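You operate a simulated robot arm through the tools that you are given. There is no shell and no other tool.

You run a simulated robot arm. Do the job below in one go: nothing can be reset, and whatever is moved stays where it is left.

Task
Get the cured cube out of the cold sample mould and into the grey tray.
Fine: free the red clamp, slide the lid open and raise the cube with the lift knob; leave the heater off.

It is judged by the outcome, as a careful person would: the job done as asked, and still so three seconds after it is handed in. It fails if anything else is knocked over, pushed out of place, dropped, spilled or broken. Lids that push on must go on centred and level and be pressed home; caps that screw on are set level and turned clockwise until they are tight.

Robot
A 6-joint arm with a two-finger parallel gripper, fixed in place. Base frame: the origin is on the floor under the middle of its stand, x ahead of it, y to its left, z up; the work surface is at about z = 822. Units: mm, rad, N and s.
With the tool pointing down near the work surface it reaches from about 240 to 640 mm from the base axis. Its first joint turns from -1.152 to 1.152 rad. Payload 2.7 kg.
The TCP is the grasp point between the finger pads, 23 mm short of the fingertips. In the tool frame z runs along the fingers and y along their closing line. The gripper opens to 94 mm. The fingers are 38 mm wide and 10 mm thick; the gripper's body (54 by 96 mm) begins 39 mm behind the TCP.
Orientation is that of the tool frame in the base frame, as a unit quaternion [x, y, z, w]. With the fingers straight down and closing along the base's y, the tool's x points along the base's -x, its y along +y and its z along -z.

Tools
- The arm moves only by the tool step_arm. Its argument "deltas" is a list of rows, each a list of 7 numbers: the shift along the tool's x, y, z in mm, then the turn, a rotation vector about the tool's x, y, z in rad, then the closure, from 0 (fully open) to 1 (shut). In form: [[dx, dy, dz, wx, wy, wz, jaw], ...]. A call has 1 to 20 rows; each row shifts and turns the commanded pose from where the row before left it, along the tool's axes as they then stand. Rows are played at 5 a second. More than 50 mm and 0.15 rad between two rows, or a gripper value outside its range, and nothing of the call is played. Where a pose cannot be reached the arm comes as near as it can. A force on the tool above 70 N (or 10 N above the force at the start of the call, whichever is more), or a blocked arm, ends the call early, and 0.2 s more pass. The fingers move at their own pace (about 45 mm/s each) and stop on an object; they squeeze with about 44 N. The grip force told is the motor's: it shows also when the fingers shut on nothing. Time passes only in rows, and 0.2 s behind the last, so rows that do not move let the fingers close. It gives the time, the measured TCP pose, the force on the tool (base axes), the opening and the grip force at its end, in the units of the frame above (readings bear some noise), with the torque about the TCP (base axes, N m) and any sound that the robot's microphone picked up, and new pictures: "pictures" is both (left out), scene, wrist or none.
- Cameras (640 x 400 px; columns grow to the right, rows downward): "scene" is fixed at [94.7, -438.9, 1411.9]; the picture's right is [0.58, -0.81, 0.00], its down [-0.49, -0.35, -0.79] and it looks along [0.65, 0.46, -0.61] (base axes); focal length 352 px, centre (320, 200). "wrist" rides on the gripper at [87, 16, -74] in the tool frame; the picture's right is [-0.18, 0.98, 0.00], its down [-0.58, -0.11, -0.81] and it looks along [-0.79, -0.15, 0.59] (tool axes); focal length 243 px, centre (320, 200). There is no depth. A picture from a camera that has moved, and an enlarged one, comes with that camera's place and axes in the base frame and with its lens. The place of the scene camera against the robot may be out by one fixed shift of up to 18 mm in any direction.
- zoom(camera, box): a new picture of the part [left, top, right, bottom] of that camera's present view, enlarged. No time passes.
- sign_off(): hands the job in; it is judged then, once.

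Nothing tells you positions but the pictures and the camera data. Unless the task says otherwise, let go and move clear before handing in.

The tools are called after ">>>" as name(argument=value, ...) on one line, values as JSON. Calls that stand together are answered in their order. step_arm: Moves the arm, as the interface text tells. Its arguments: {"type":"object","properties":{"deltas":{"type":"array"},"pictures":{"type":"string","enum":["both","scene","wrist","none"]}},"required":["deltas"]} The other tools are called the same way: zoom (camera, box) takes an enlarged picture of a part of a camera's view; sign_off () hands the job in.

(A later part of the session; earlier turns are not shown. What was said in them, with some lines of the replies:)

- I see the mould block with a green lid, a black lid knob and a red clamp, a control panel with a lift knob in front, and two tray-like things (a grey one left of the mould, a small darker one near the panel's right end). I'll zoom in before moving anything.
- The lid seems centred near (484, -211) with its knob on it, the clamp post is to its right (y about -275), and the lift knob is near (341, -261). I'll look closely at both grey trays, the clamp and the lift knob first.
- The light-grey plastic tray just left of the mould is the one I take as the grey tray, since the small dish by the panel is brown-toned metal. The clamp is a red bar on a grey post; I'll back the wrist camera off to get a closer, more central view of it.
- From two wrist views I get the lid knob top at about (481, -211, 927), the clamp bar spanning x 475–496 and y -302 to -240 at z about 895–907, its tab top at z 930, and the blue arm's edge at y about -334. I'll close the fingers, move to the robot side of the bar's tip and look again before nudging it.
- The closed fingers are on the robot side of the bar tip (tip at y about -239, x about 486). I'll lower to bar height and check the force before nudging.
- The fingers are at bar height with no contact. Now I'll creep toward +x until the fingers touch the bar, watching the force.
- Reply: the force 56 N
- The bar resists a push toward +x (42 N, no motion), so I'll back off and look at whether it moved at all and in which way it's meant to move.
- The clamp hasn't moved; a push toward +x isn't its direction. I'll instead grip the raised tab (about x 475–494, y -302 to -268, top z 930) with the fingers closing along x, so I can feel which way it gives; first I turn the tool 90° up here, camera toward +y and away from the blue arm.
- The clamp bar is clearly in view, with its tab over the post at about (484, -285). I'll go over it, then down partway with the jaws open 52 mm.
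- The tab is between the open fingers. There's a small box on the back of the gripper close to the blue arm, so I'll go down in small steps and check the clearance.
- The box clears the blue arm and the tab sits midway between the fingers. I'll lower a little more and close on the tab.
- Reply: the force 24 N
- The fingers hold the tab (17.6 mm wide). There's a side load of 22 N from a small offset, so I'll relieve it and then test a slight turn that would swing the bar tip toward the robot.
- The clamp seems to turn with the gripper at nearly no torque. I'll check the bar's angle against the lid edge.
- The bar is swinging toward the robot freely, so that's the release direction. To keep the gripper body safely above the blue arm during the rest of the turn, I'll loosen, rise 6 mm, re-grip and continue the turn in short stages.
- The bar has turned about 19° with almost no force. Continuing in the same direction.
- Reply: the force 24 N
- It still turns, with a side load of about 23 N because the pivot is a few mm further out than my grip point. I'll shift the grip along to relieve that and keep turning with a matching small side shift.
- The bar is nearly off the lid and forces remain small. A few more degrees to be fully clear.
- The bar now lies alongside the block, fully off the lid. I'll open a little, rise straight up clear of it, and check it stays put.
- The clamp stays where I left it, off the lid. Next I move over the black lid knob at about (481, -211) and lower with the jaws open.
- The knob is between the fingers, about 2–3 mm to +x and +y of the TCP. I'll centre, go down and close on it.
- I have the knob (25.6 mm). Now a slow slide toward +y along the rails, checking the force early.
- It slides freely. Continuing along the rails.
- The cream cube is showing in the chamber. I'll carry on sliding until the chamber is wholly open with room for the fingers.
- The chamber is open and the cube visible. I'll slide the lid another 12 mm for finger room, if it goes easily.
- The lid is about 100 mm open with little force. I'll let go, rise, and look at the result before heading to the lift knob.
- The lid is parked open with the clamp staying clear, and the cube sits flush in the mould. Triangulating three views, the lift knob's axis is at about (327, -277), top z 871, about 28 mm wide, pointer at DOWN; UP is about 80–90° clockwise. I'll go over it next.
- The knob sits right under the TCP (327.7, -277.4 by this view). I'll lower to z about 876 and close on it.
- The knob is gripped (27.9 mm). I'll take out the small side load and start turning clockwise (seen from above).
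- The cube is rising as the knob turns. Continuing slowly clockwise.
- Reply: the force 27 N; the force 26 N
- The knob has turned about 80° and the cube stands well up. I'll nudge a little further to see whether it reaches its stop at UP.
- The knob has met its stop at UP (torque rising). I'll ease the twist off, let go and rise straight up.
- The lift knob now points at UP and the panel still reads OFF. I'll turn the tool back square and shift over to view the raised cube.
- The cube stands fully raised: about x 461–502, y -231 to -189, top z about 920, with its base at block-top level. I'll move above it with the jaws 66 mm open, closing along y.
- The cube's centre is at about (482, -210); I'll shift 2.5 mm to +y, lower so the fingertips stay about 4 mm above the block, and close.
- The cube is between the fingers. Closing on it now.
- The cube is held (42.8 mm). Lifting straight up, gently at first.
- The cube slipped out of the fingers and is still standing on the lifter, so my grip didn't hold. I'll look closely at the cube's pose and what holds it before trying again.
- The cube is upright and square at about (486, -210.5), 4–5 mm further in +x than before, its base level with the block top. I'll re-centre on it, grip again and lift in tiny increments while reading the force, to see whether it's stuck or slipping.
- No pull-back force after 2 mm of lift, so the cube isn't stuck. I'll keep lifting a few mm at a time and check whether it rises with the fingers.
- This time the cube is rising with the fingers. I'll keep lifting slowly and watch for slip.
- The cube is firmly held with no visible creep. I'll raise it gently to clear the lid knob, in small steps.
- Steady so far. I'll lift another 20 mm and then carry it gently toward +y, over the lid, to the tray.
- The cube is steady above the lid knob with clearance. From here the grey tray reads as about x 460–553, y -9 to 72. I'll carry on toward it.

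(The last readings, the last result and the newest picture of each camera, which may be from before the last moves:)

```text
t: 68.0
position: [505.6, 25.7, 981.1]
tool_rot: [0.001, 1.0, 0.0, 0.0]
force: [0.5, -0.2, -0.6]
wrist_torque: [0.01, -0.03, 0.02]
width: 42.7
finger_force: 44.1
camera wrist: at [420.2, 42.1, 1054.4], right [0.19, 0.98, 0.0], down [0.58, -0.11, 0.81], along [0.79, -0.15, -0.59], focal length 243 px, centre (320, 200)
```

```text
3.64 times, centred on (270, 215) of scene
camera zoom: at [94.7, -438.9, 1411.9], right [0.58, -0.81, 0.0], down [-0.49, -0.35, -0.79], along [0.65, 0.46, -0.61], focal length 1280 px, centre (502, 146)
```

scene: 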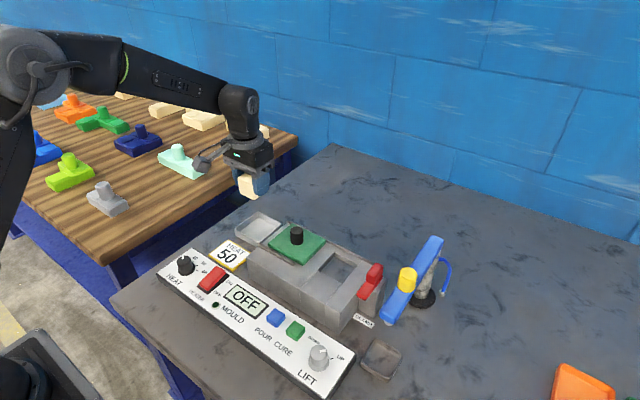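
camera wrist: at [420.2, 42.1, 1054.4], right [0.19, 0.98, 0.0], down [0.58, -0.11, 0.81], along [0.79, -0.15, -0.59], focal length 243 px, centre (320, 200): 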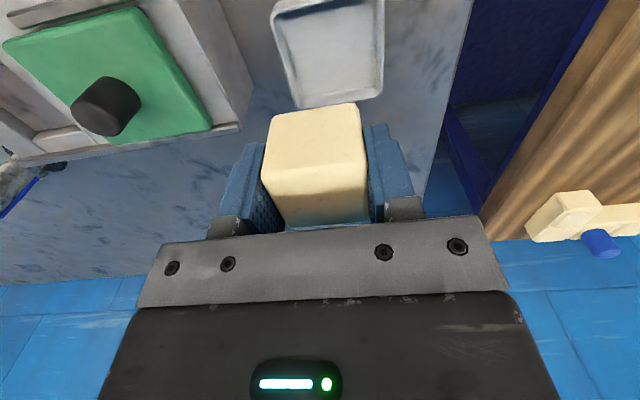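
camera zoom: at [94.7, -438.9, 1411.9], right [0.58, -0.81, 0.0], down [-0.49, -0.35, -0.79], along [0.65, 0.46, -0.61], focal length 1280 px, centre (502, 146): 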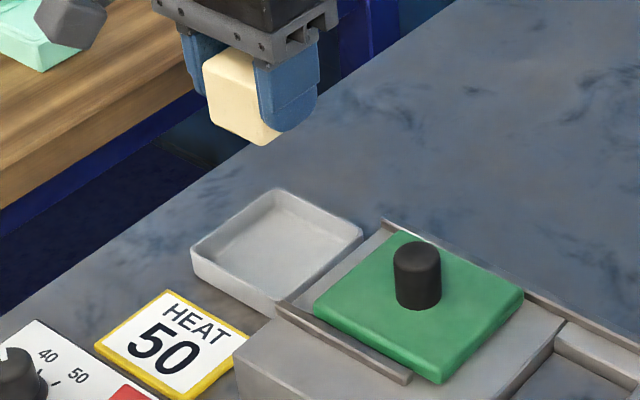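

The cube is above the tray, which reads as x 460–553, y -5 to 74 (centre about (506, 35)). The tray is longer along x, so I'll turn the tool a gentle 90° to have the fingers open along x inside it.

>>> step_arm(deltas=[[0, 3, 0, 0, 0, 0, 1], [-1, 4, 0, 0, 0, 0.05, 1], [0, 2, 0, 0, 0, 0.1, 1], [0, 0, 0, 0, 0, 0.1, 1], [0, 0, 0, 0, 0, 0.1, 1], [0, 0, 0, 0, 0, 0.1, 1], [0, 0, 0, 0, 0, 0.1, 1], [0, 0, 0, 0, 0, 0.1, 1], [0, 0, 0, 0, 0, 0.1, 1], [0, 0, 0, 0, 0, 0.1, 1], [0, 0, 0, 0, 0, 0.1, 1], [0, 0, 0, 0, 0, 0.1, 1], [0, 0, 0, 0, 0, 0.1, 1], [0, 0, 0, 0, 0, 0.1, 1], [0, 0, 0, 0, 0, 0.1, 1], [0, 0, 0, 0, 0, 0.1, 1], [0, 0, 0, 0, 0, 0.1, 1], [0, 0, 0, 0, 0, 0.1, 1], [0, 0, 0, 0, 0, 0.0208, 1], [0, 0, 0, 0, 0, 0, 1]], pictures="both")

>>> zoom(camera="wrist", box=[180, 0, 460, 200])

>>> zoom(camera="scene", box=[200, 160, 340, 270])

```text
t: 72.2
position: [507.3, 36.2, 980.4]
tool_rot: [0.742, 0.67, 0.0, 0.0]
force: [0.3, 0.3, -0.5]
wrist_torque: [0.0, 0.0, -0.04]
width: 42.8
finger_force: 43.7
camera wrist: at [532.8, 119.8, 1054.7], right [0.96, -0.28, 0.0], down [-0.17, -0.57, 0.81], along [-0.23, -0.77, -0.59], focal length 243 px, centre (320, 200)
```

scene: 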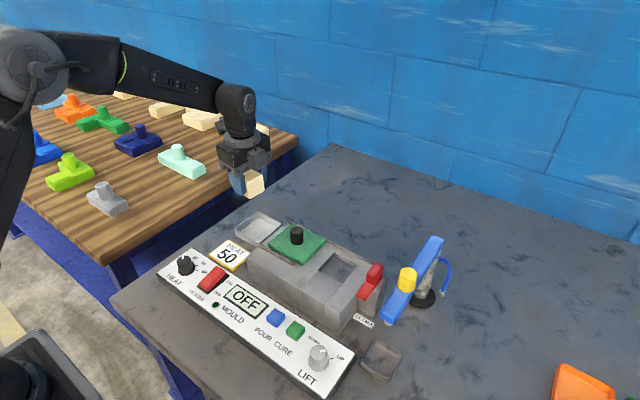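
wrist: 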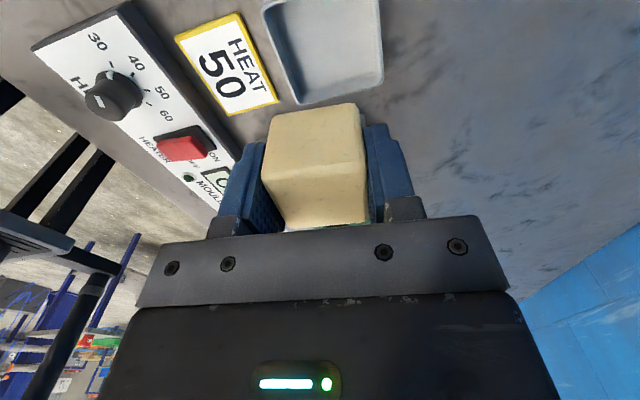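

```text
2.00 times, centred on (320, 100) of wrist
camera zoom: at [532.8, 119.8, 1054.7], right [0.96, -0.28, 0.0], down [-0.17, -0.57, 0.81], along [-0.23, -0.77, -0.59], focal length 485 px, centre (320, 400)
```

zoom: 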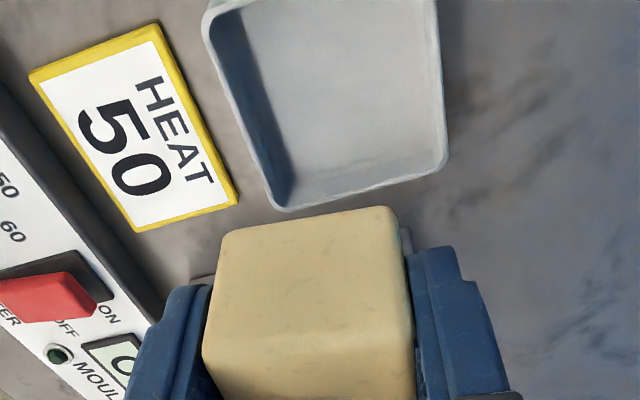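

```text
3.64 times, centred on (270, 215) of scene
camera zoom: at [94.7, -438.9, 1411.9], right [0.58, -0.81, 0.0], down [-0.49, -0.35, -0.79], along [0.65, 0.46, -0.61], focal length 1280 px, centre (502, 146)
```

zoom: 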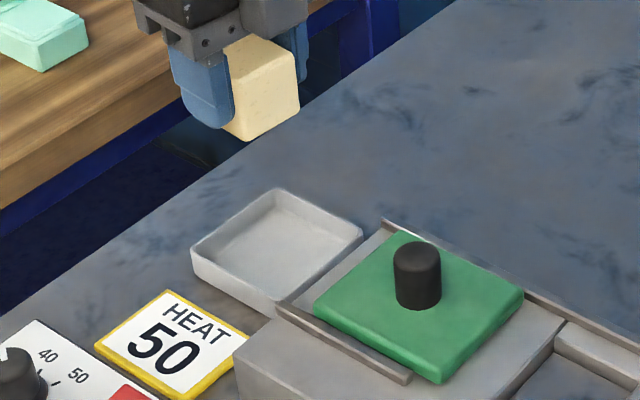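

I turned about 6° too far, so I'll correct that, and I want a tighter measurement of the tray's inner width before lowering.

>>> step_arm(deltas=[[0, 0, 0, 0, 0, -0.05, 1], [0, 0, 0, 0, 0, -0.05, 1], [0, 0, 0, 0, 0, 0, 1]], pictures="wrist")

>>> zoom(camera="wrist", box=[240, 0, 420, 115])

>>> zoom(camera="scene", box=[220, 200, 300, 260])

```text
t: 73.0
position: [509.2, 33.9, 980.9]
tool_rot: [0.707, 0.707, -0.001, 0.0]
force: [0.0, 0.5, -0.2]
wrist_torque: [-0.01, 0.01, 0.03]
width: 42.8
finger_force: 44.4
camera wrist: at [524.1, 121.1, 1054.5], right [0.98, -0.19, 0.0], down [-0.11, -0.58, 0.81], along [-0.15, -0.79, -0.59], focal length 243 px, centre (320, 200)
```

wrist: 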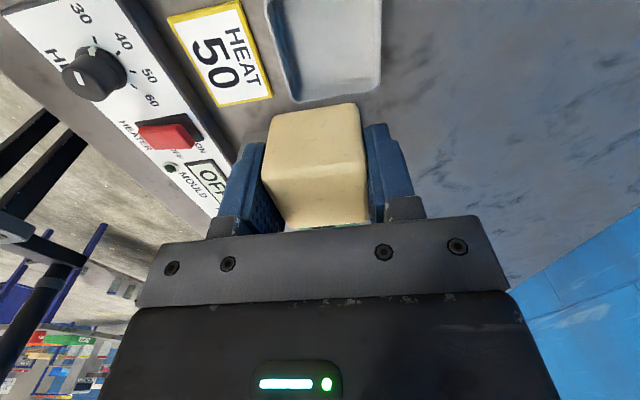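

```text
3.48 times, centred on (330, 58) of wrist
camera zoom: at [524.1, 121.1, 1054.5], right [0.98, -0.19, 0.0], down [-0.11, -0.58, 0.81], along [-0.15, -0.79, -0.59], focal length 844 px, centre (285, 696)
```

zoom: 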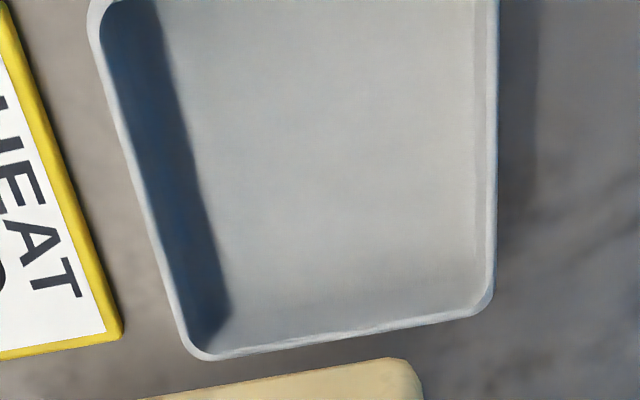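

```text
6.67 times, centred on (260, 230) of scene
camera zoom: at [94.7, -438.9, 1411.9], right [0.58, -0.81, 0.0], down [-0.49, -0.35, -0.79], along [0.65, 0.46, -0.61], focal length 2346 px, centre (720, 0)
```

zoom: 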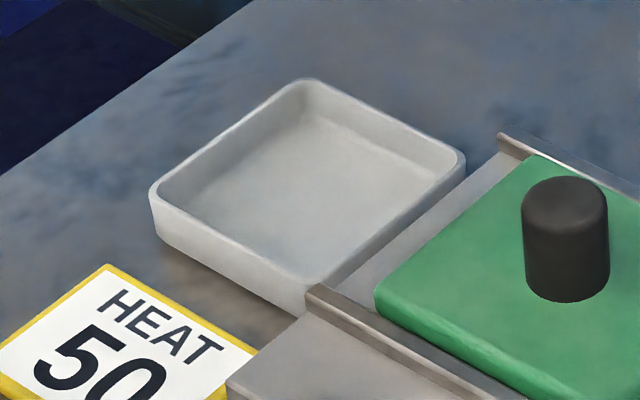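

The tray's rim reads x 474–556, y -5 to 77, so its centre is about (515, 35.5) with roughly 77 mm inside — enough room for the fingers to open. I'll centre over it and lower most of the way.

>>> step_arm(deltas=[[0, 3, 0, 0, 0, 0, 1], [0.5, 3.5, 0, 0, 0, 0, 1], [0, 0, 4, 0, 0, 0, 1], [0, 0, 8, 0, 0, 0, 1], [0, 0, 10, 0, 0, 0, 1], [0, 0, 10, 0, 0, 0, 1], [0, 0, 10, 0, 0, 0, 1], [0, 0, 10, 0, 0, 0, 1], [0, 0, 10, 0, 0, 0, 1], [0, 0, 10, 0, 0, 0, 1], [0, 0, 8, 0, 0, 0, 1], [0, 0, 5, 0, 0, 0, 1], [0, 0, 0, 0, 0, 0, 1]], pictures="both")

>>> zoom(camera="scene", box=[200, 180, 320, 270])

>>> zoom(camera="wrist", box=[180, 40, 460, 220])

```text
t: 75.8
position: [515.5, 35.9, 894.5]
tool_rot: [0.708, 0.706, 0.0, 0.001]
force: [-0.5, -0.4, -0.6]
wrist_torque: [0.03, 0.01, -0.01]
width: 43.1
finger_force: 44.1
camera wrist: at [530.4, 122.4, 969.2], right [0.98, -0.19, 0.0], down [-0.11, -0.58, 0.81], along [-0.15, -0.79, -0.59], focal length 243 px, centre (320, 200)
```

scene: 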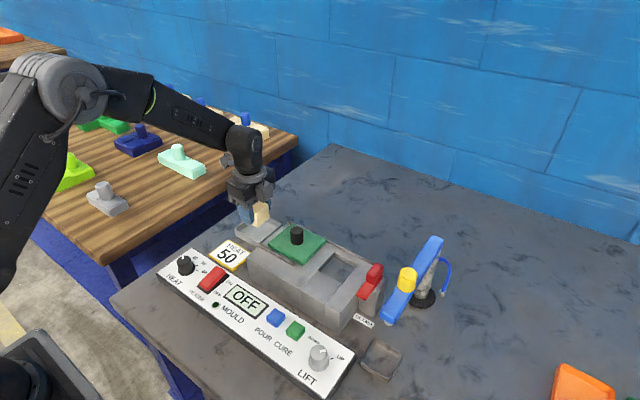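
wrist: 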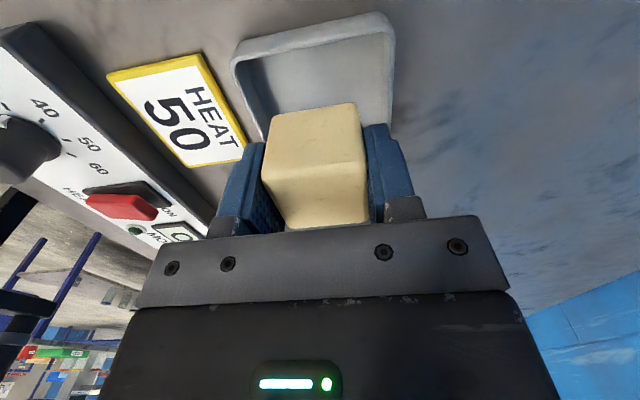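

```text
4.44 times, centred on (260, 225) of scene
camera zoom: at [94.7, -438.9, 1411.9], right [0.58, -0.81, 0.0], down [-0.49, -0.35, -0.79], along [0.65, 0.46, -0.61], focal length 1564 px, centre (587, 89)
```

zoom: 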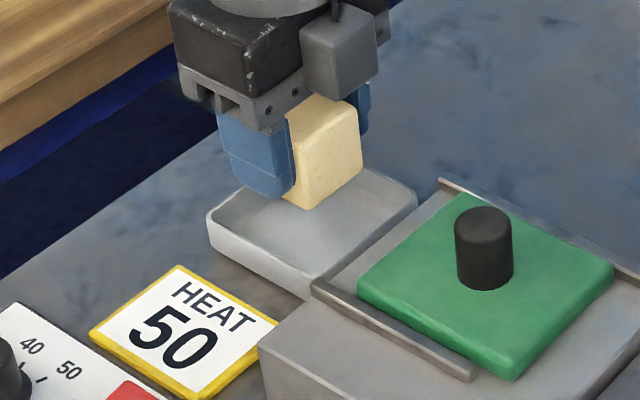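

```text
2.22 times, centred on (320, 130) of wrist
camera zoom: at [530.4, 122.4, 969.2], right [0.98, -0.19, 0.0], down [-0.11, -0.58, 0.81], along [-0.15, -0.79, -0.59], focal length 539 px, centre (320, 356)
```

zoom: 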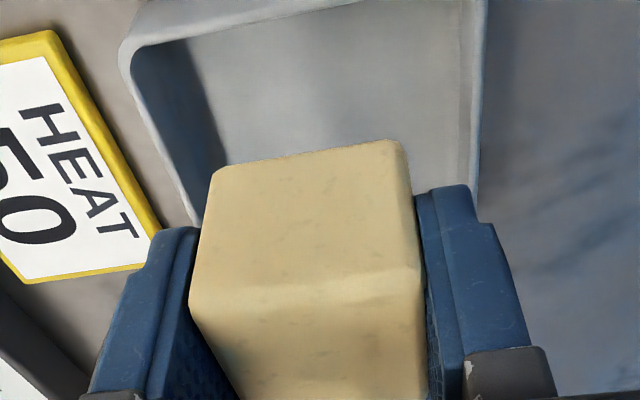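

Well centred over the tray (TCP at (515.5, 36); tray x 474–557, y about -5 to 80). Lowering further, slowly near the floor.

>>> step_arm(deltas=[[0, 0, 5, 0, 0, 0, 1], [0, 0, 7, 0, 0, 0, 1], [0, 0, 7, 0, 0, 0, 1], [0, 0, 6, 0, 0, 0, 1], [0, 0, 4, 0, 0, 0, 1], [0, 0, 2, 0, 0, 0, 1], [0, 0, 0, 0, 0, 0, 1]], pictures="both")

>>> zoom(camera="scene", box=[200, 180, 320, 270])

>>> zoom(camera="wrist", box=[180, 40, 460, 220])

```text
t: 77.4
position: [515.2, 35.5, 864.5]
tool_rot: [0.708, 0.706, 0.0, -0.001]
force: [-0.8, 0.0, -0.4]
wrist_torque: [-0.01, -0.01, 0.04]
width: 42.7
finger_force: 43.9
camera wrist: at [530.6, 121.5, 938.1], right [0.98, -0.19, 0.0], down [-0.11, -0.58, 0.81], along [-0.15, -0.79, -0.59], focal length 243 px, centre (320, 200)
```

scene: 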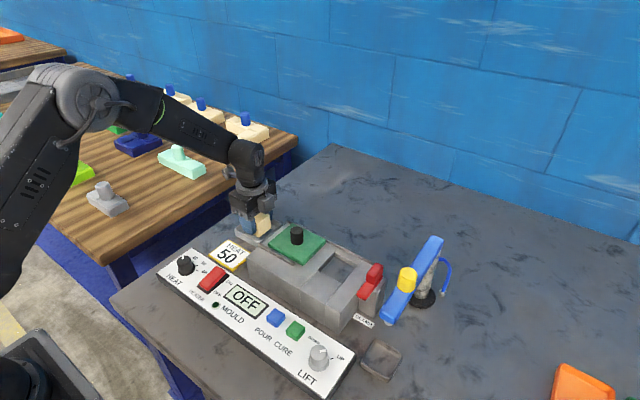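
wrist: 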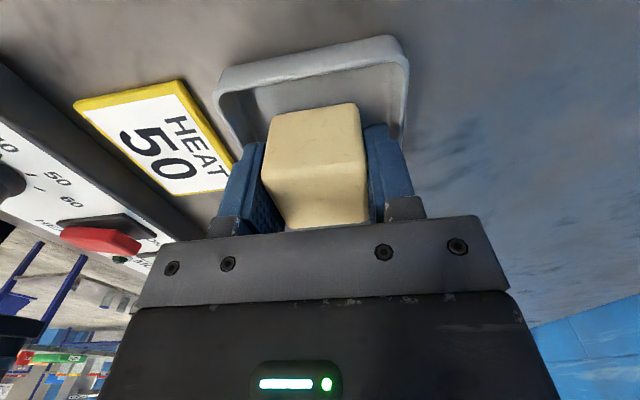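

```text
4.44 times, centred on (260, 225) of scene
camera zoom: at [94.7, -438.9, 1411.9], right [0.58, -0.81, 0.0], down [-0.49, -0.35, -0.79], along [0.65, 0.46, -0.61], focal length 1564 px, centre (587, 89)
```

zoom: 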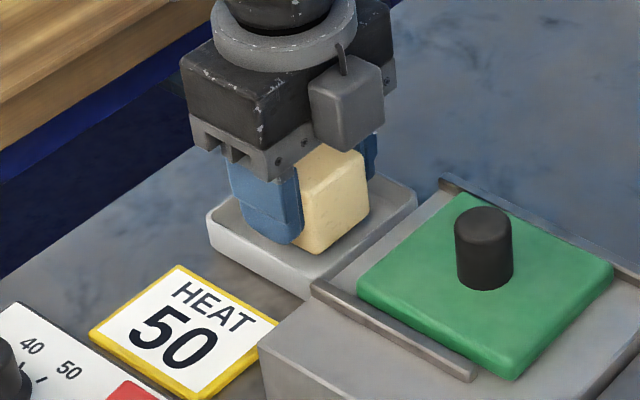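

```text
2.22 times, centred on (320, 130) of wrist
camera zoom: at [530.6, 121.5, 938.1], right [0.98, -0.19, 0.0], down [-0.11, -0.58, 0.81], along [-0.15, -0.79, -0.59], focal length 539 px, centre (320, 356)
```

zoom: 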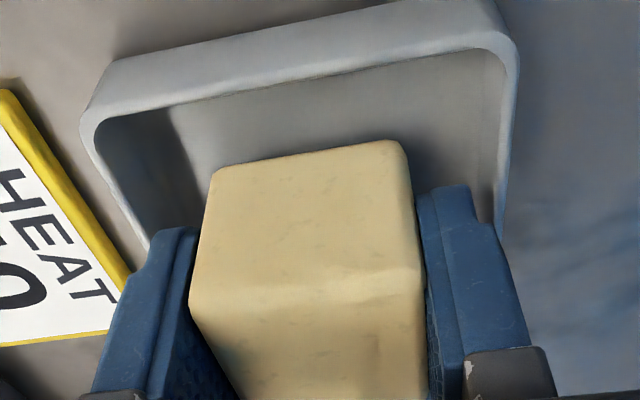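

The cube is inside the tray, just above the floor. I'll go down 1 mm at a time until I feel it touch.

>>> step_arm(deltas=[[0, 0, 1.5, 0, 0, 0, 1], [0, 0, 1.5, 0, 0, 0, 1], [0, 0, 1, 0, 0, 0, 1]], pictures="none")

>>> step_arm(deltas=[[0, 0, 1, 0, 0, 0, 1], [0, 0, 1, 0, 0, 0, 1]], pictures="none")

```text
t: 78.2
position: [513.3, 34.8, 859.8]
tool_rot: [0.708, 0.707, -0.001, 0.001]
force: [0.7, 0.0, 0.1]
wrist_torque: [0.01, 0.02, -0.02]
width: 42.7
finger_force: 44.1
```

```text
t: 78.8
position: [514.6, 34.9, 859.0]
tool_rot: [0.708, 0.706, 0.0, 0.0]
force: [0.5, -0.2, -0.3]
wrist_torque: [0.0, 0.02, 0.01]
width: 43.0
finger_force: 44.3
```

>>> step_arm(deltas=[[0, 0, 1, 0, 0, 0, 1], [0, 0, 1, 0, 0, 0, 1]], pictures="scene")

>>> zoom(camera="scene", box=[220, 190, 300, 250])

```text
t: 79.4
position: [514.8, 34.9, 856.9]
tool_rot: [0.708, 0.707, 0.0, 0.0]
force: [0.3, -0.4, -1.7]
wrist_torque: [0.03, -0.02, 0.0]
width: 42.7
finger_force: 44.5
```

scene: 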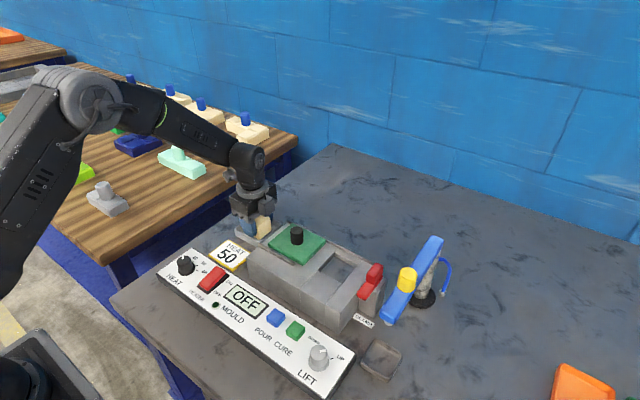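

```text
6.67 times, centred on (260, 220) of scene
camera zoom: at [94.7, -438.9, 1411.9], right [0.58, -0.81, 0.0], down [-0.49, -0.35, -0.79], along [0.65, 0.46, -0.61], focal length 2346 px, centre (720, 67)
```

zoom: 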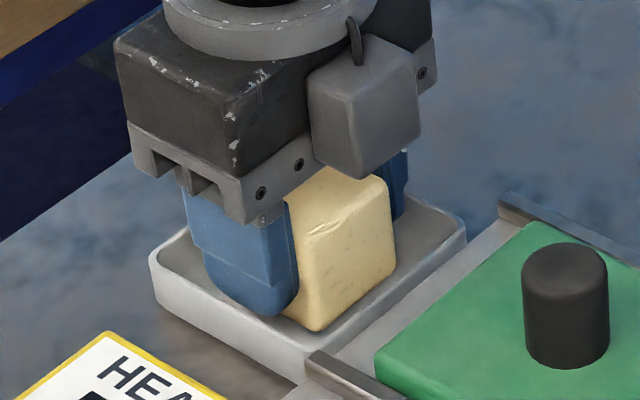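

>>> step_arm(deltas=[[0, 0, 1, 0, 0, 0, 1], [0, 0, 0, 0, 0, 0, 1]], pictures="none")

>>> step_arm(deltas=[[0, 0, 1, 0, 0, 0, 1], [0, 0, 0, 0, 0, 0, 1]], pictures="none")

```text
t: 80.0
position: [514.6, 35.4, 856.1]
tool_rot: [0.708, 0.707, 0.001, 0.001]
force: [-2.6, 0.3, 7.9]
wrist_torque: [-0.07, 0.12, -0.04]
width: 43.2
finger_force: 44.2
```

```text
t: 80.6
position: [515.1, 35.7, 855.4]
tool_rot: [0.707, 0.707, 0.001, 0.001]
force: [-6.7, -1.8, 22.4]
wrist_torque: [-0.12, 0.28, -0.03]
width: 42.8
finger_force: 44.2
```

The cube is on the tray floor (contact force rising). I'll back off 1 mm to relieve the pressure, then open just a few mm.

>>> step_arm(deltas=[[0, 0, -1.2, 0, 0, 0, 1], [0, 0, 0, 0, 0, 0, 0.53], [0, 0, 0, 0, 0, 0, 0.5], [0, 0, 0, 0, 0, 0, 0.48], [0, 0, 0, 0, 0, 0, 0.48]], pictures="both")

>>> zoom(camera="wrist", box=[180, 40, 460, 220])

>>> zoom(camera="scene", box=[220, 190, 300, 250])

```text
t: 81.8
position: [514.1, 35.3, 854.9]
tool_rot: [0.708, 0.706, 0.0, 0.0]
force: [0.0, 0.2, -0.8]
wrist_torque: [0.03, 0.01, 0.03]
width: 49.1
finger_force: 0.1
camera wrist: at [530.9, 121.5, 929.8], right [0.98, -0.19, 0.0], down [-0.11, -0.58, 0.81], along [-0.15, -0.79, -0.59], focal length 243 px, centre (320, 200)
```

scene: 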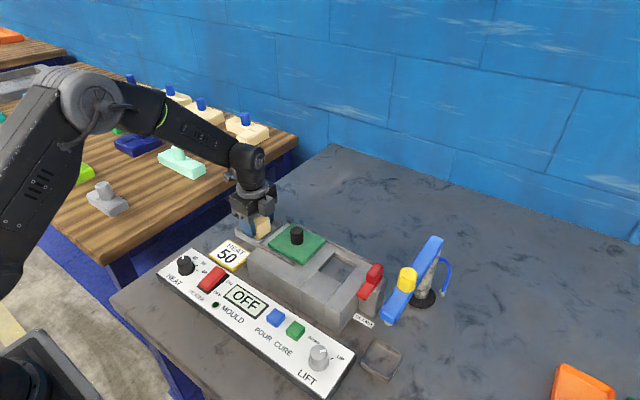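
wrist: 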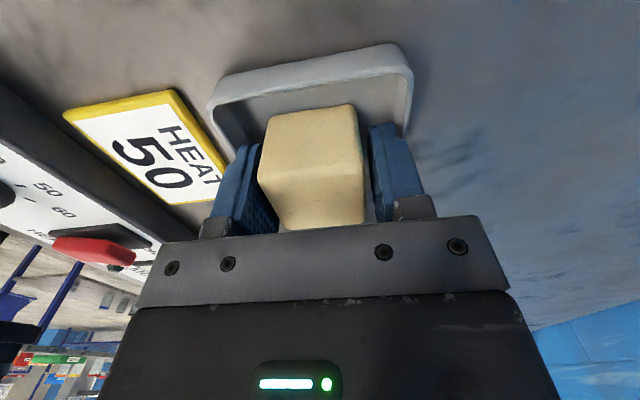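

```text
2.22 times, centred on (320, 130) of wrist
camera zoom: at [530.9, 121.5, 929.8], right [0.98, -0.19, 0.0], down [-0.11, -0.58, 0.81], along [-0.15, -0.79, -0.59], focal length 539 px, centre (320, 356)
```

zoom: 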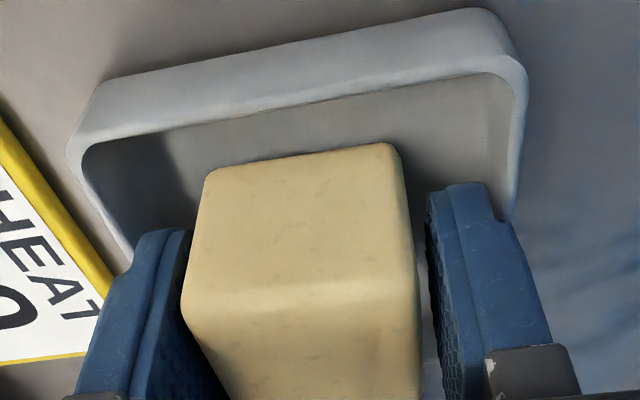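

```text
6.67 times, centred on (260, 220) of scene
camera zoom: at [94.7, -438.9, 1411.9], right [0.58, -0.81, 0.0], down [-0.49, -0.35, -0.79], along [0.65, 0.46, -0.61], focal length 2346 px, centre (720, 67)
```

zoom: 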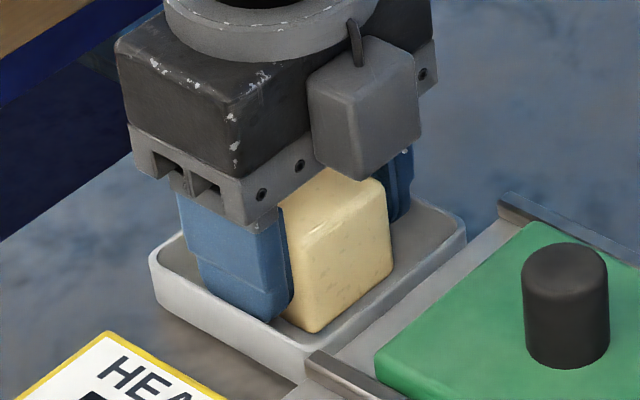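

The jaws are open around the cube, with no force on either side. I'll rise straight up, slowly at first.

>>> step_arm(deltas=[[0, 0, -3, 0, 0, 0, 0.48], [0, 0, -6, 0, 0, 0, 0.48], [0, 0, -10, 0, 0, 0, 0.48], [0, 0, -15, 0, 0, 0, 0.48], [0, 0, -25, 0, 0, 0, 0.48], [0, 0, -40, 0, 0, 0, 0.48], [0, 0, -40, 0, 0, 0, 0.48], [0, 0, 0, 0, 0, 0, 0.48]], pictures="both")

>>> zoom(camera="scene", box=[220, 190, 300, 250])

>>> zoom(camera="wrist", box=[220, 0, 460, 160])

```text
t: 83.6
position: [514.5, 36.5, 995.8]
tool_rot: [0.708, 0.707, 0.0, 0.0]
force: [-0.5, -0.1, 0.9]
wrist_torque: [0.0, 0.02, -0.02]
width: 48.9
finger_force: 0.1
camera wrist: at [530.5, 122.6, 1070.1], right [0.98, -0.19, 0.0], down [-0.11, -0.58, 0.81], along [-0.15, -0.79, -0.59], focal length 243 px, centre (320, 200)
```

scene: 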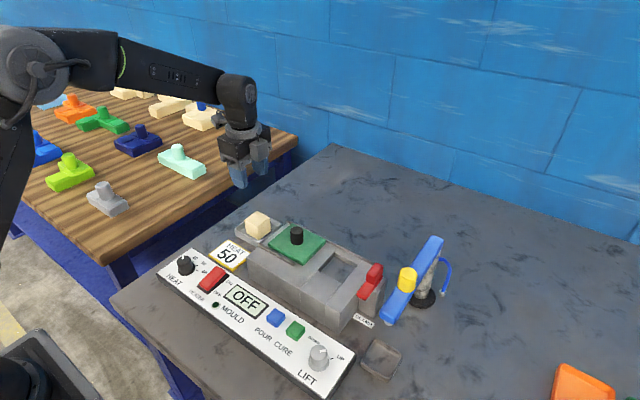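
wrist: 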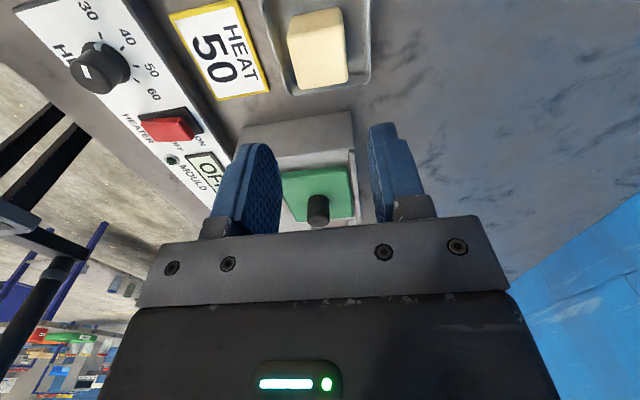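

```text
6.67 times, centred on (260, 220) of scene
camera zoom: at [94.7, -438.9, 1411.9], right [0.58, -0.81, 0.0], down [-0.49, -0.35, -0.79], along [0.65, 0.46, -0.61], focal length 2346 px, centre (720, 67)
```

zoom: 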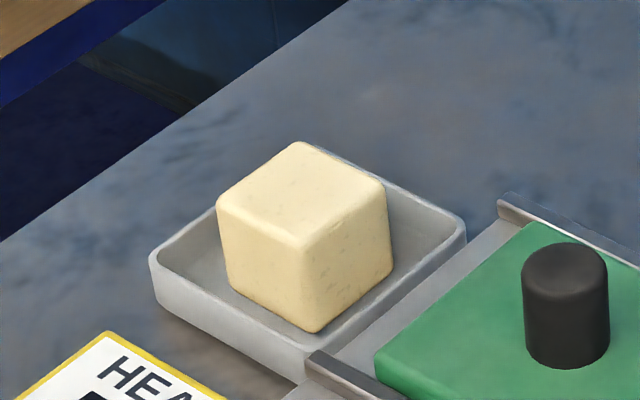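

```text
2.50 times, centred on (340, 80) of wrist
camera zoom: at [530.5, 122.6, 1070.1], right [0.98, -0.19, 0.0], down [-0.11, -0.58, 0.81], along [-0.15, -0.79, -0.59], focal length 606 px, centre (270, 500)
```

zoom: 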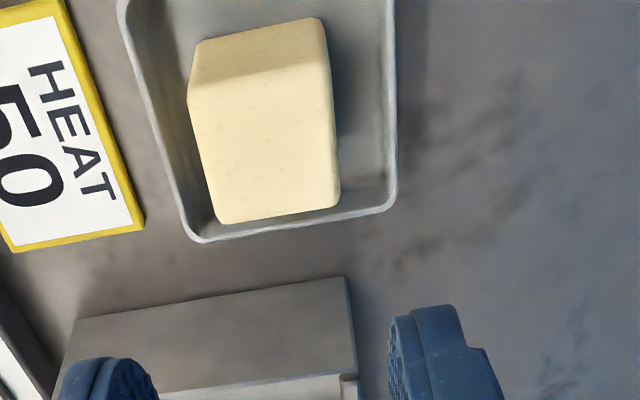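

The cube rests flat in the grey tray and the gripper is clear above it. A last check of the panel and surroundings before handing in.

>>> step_arm(deltas=[[0, 0, -40, 0, 0, 0, 0.48], [0, 0, -30, 0, 0, 0, 0.48], [0, 0, 0, 0, 0, 0, 0.48], [0, 0, 0, 0, 0, 0, 0.48]], pictures="both")

>>> zoom(camera="scene", box=[150, 230, 410, 400])

>>> zoom(camera="scene", box=[220, 190, 460, 340])

```text
t: 84.6
position: [514.1, 35.8, 1063.4]
tool_rot: [0.708, 0.706, 0.0, 0.0]
force: [0.9, -0.2, -0.3]
wrist_torque: [-0.03, -0.03, -0.01]
width: 49.0
finger_force: 0.1
camera wrist: at [530.5, 121.9, 1138.0], right [0.98, -0.19, 0.0], down [-0.11, -0.58, 0.81], along [-0.15, -0.79, -0.59], focal length 243 px, centre (320, 200)
```

scene: 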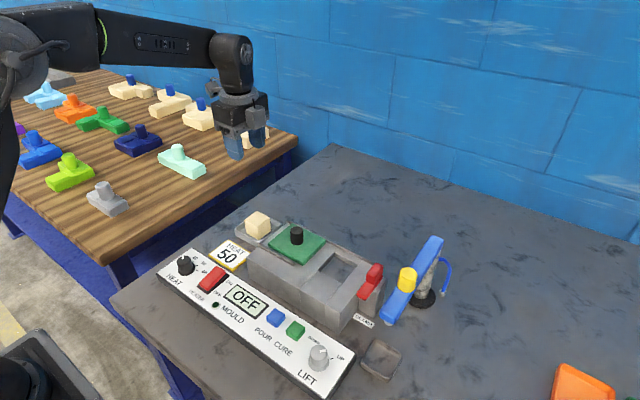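
wrist: 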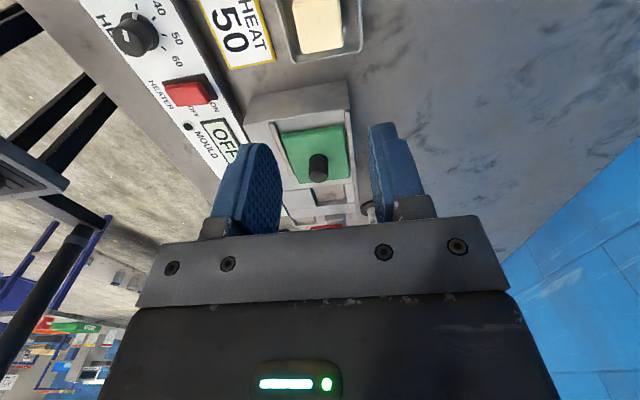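

```text
2.35 times, centred on (280, 315) of scene
camera zoom: at [94.7, -438.9, 1411.9], right [0.58, -0.81, 0.0], down [-0.49, -0.35, -0.79], along [0.65, 0.46, -0.61], focal length 828 px, centre (414, -71)
```

zoom: 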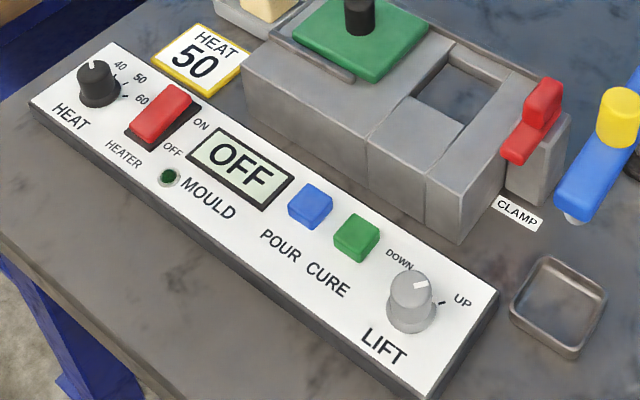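

```text
2.67 times, centred on (340, 265) of scene
camera zoom: at [94.7, -438.9, 1411.9], right [0.58, -0.81, 0.0], down [-0.49, -0.35, -0.79], along [0.65, 0.46, -0.61], focal length 939 px, centre (267, 27)
```

zoom: 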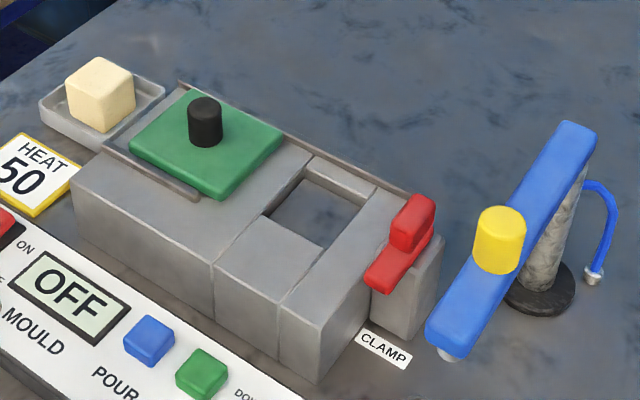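

Everything looks as it should: the cube is in the grey tray, the clamp is free, the lid is open, the lift is at UP, and the heater still reads OFF with nothing else moved. The arm is clear, so I'm handing in.

>>> sign_off()

```text
The job is handed in.
```

The cured cube is out of the mould and sitting flat in the grey tray. I took this to be the light-grey plastic tray beside the mould, not the small metal dish by the panel.

- **As you asked:** I swung the red clamp clear of the lid, slid the lid open by its knob, and turned the lift knob to its stop at UP. The heater switch was not touched and the display still reads OFF.
- **First lift failed:** the cube came out of the fingers and ended up back on the raised lift platform, about 4–5 mm from where it had been. I didn't see when it let go, so it may have dropped a short way. The second grip held all the way to the tray. A faint mark showed on one side of the cube just before I set it down; I can't say whether the slip caused it.
- **Clamp:** before I found which way it turns, I pushed the bar the wrong way with about 40 N. It did not move, and afterwards it turned freely the right way.

In the last pictures nothing else had moved. I left the clamp off, the lid open and the lift up, with the arm clear above the tray.
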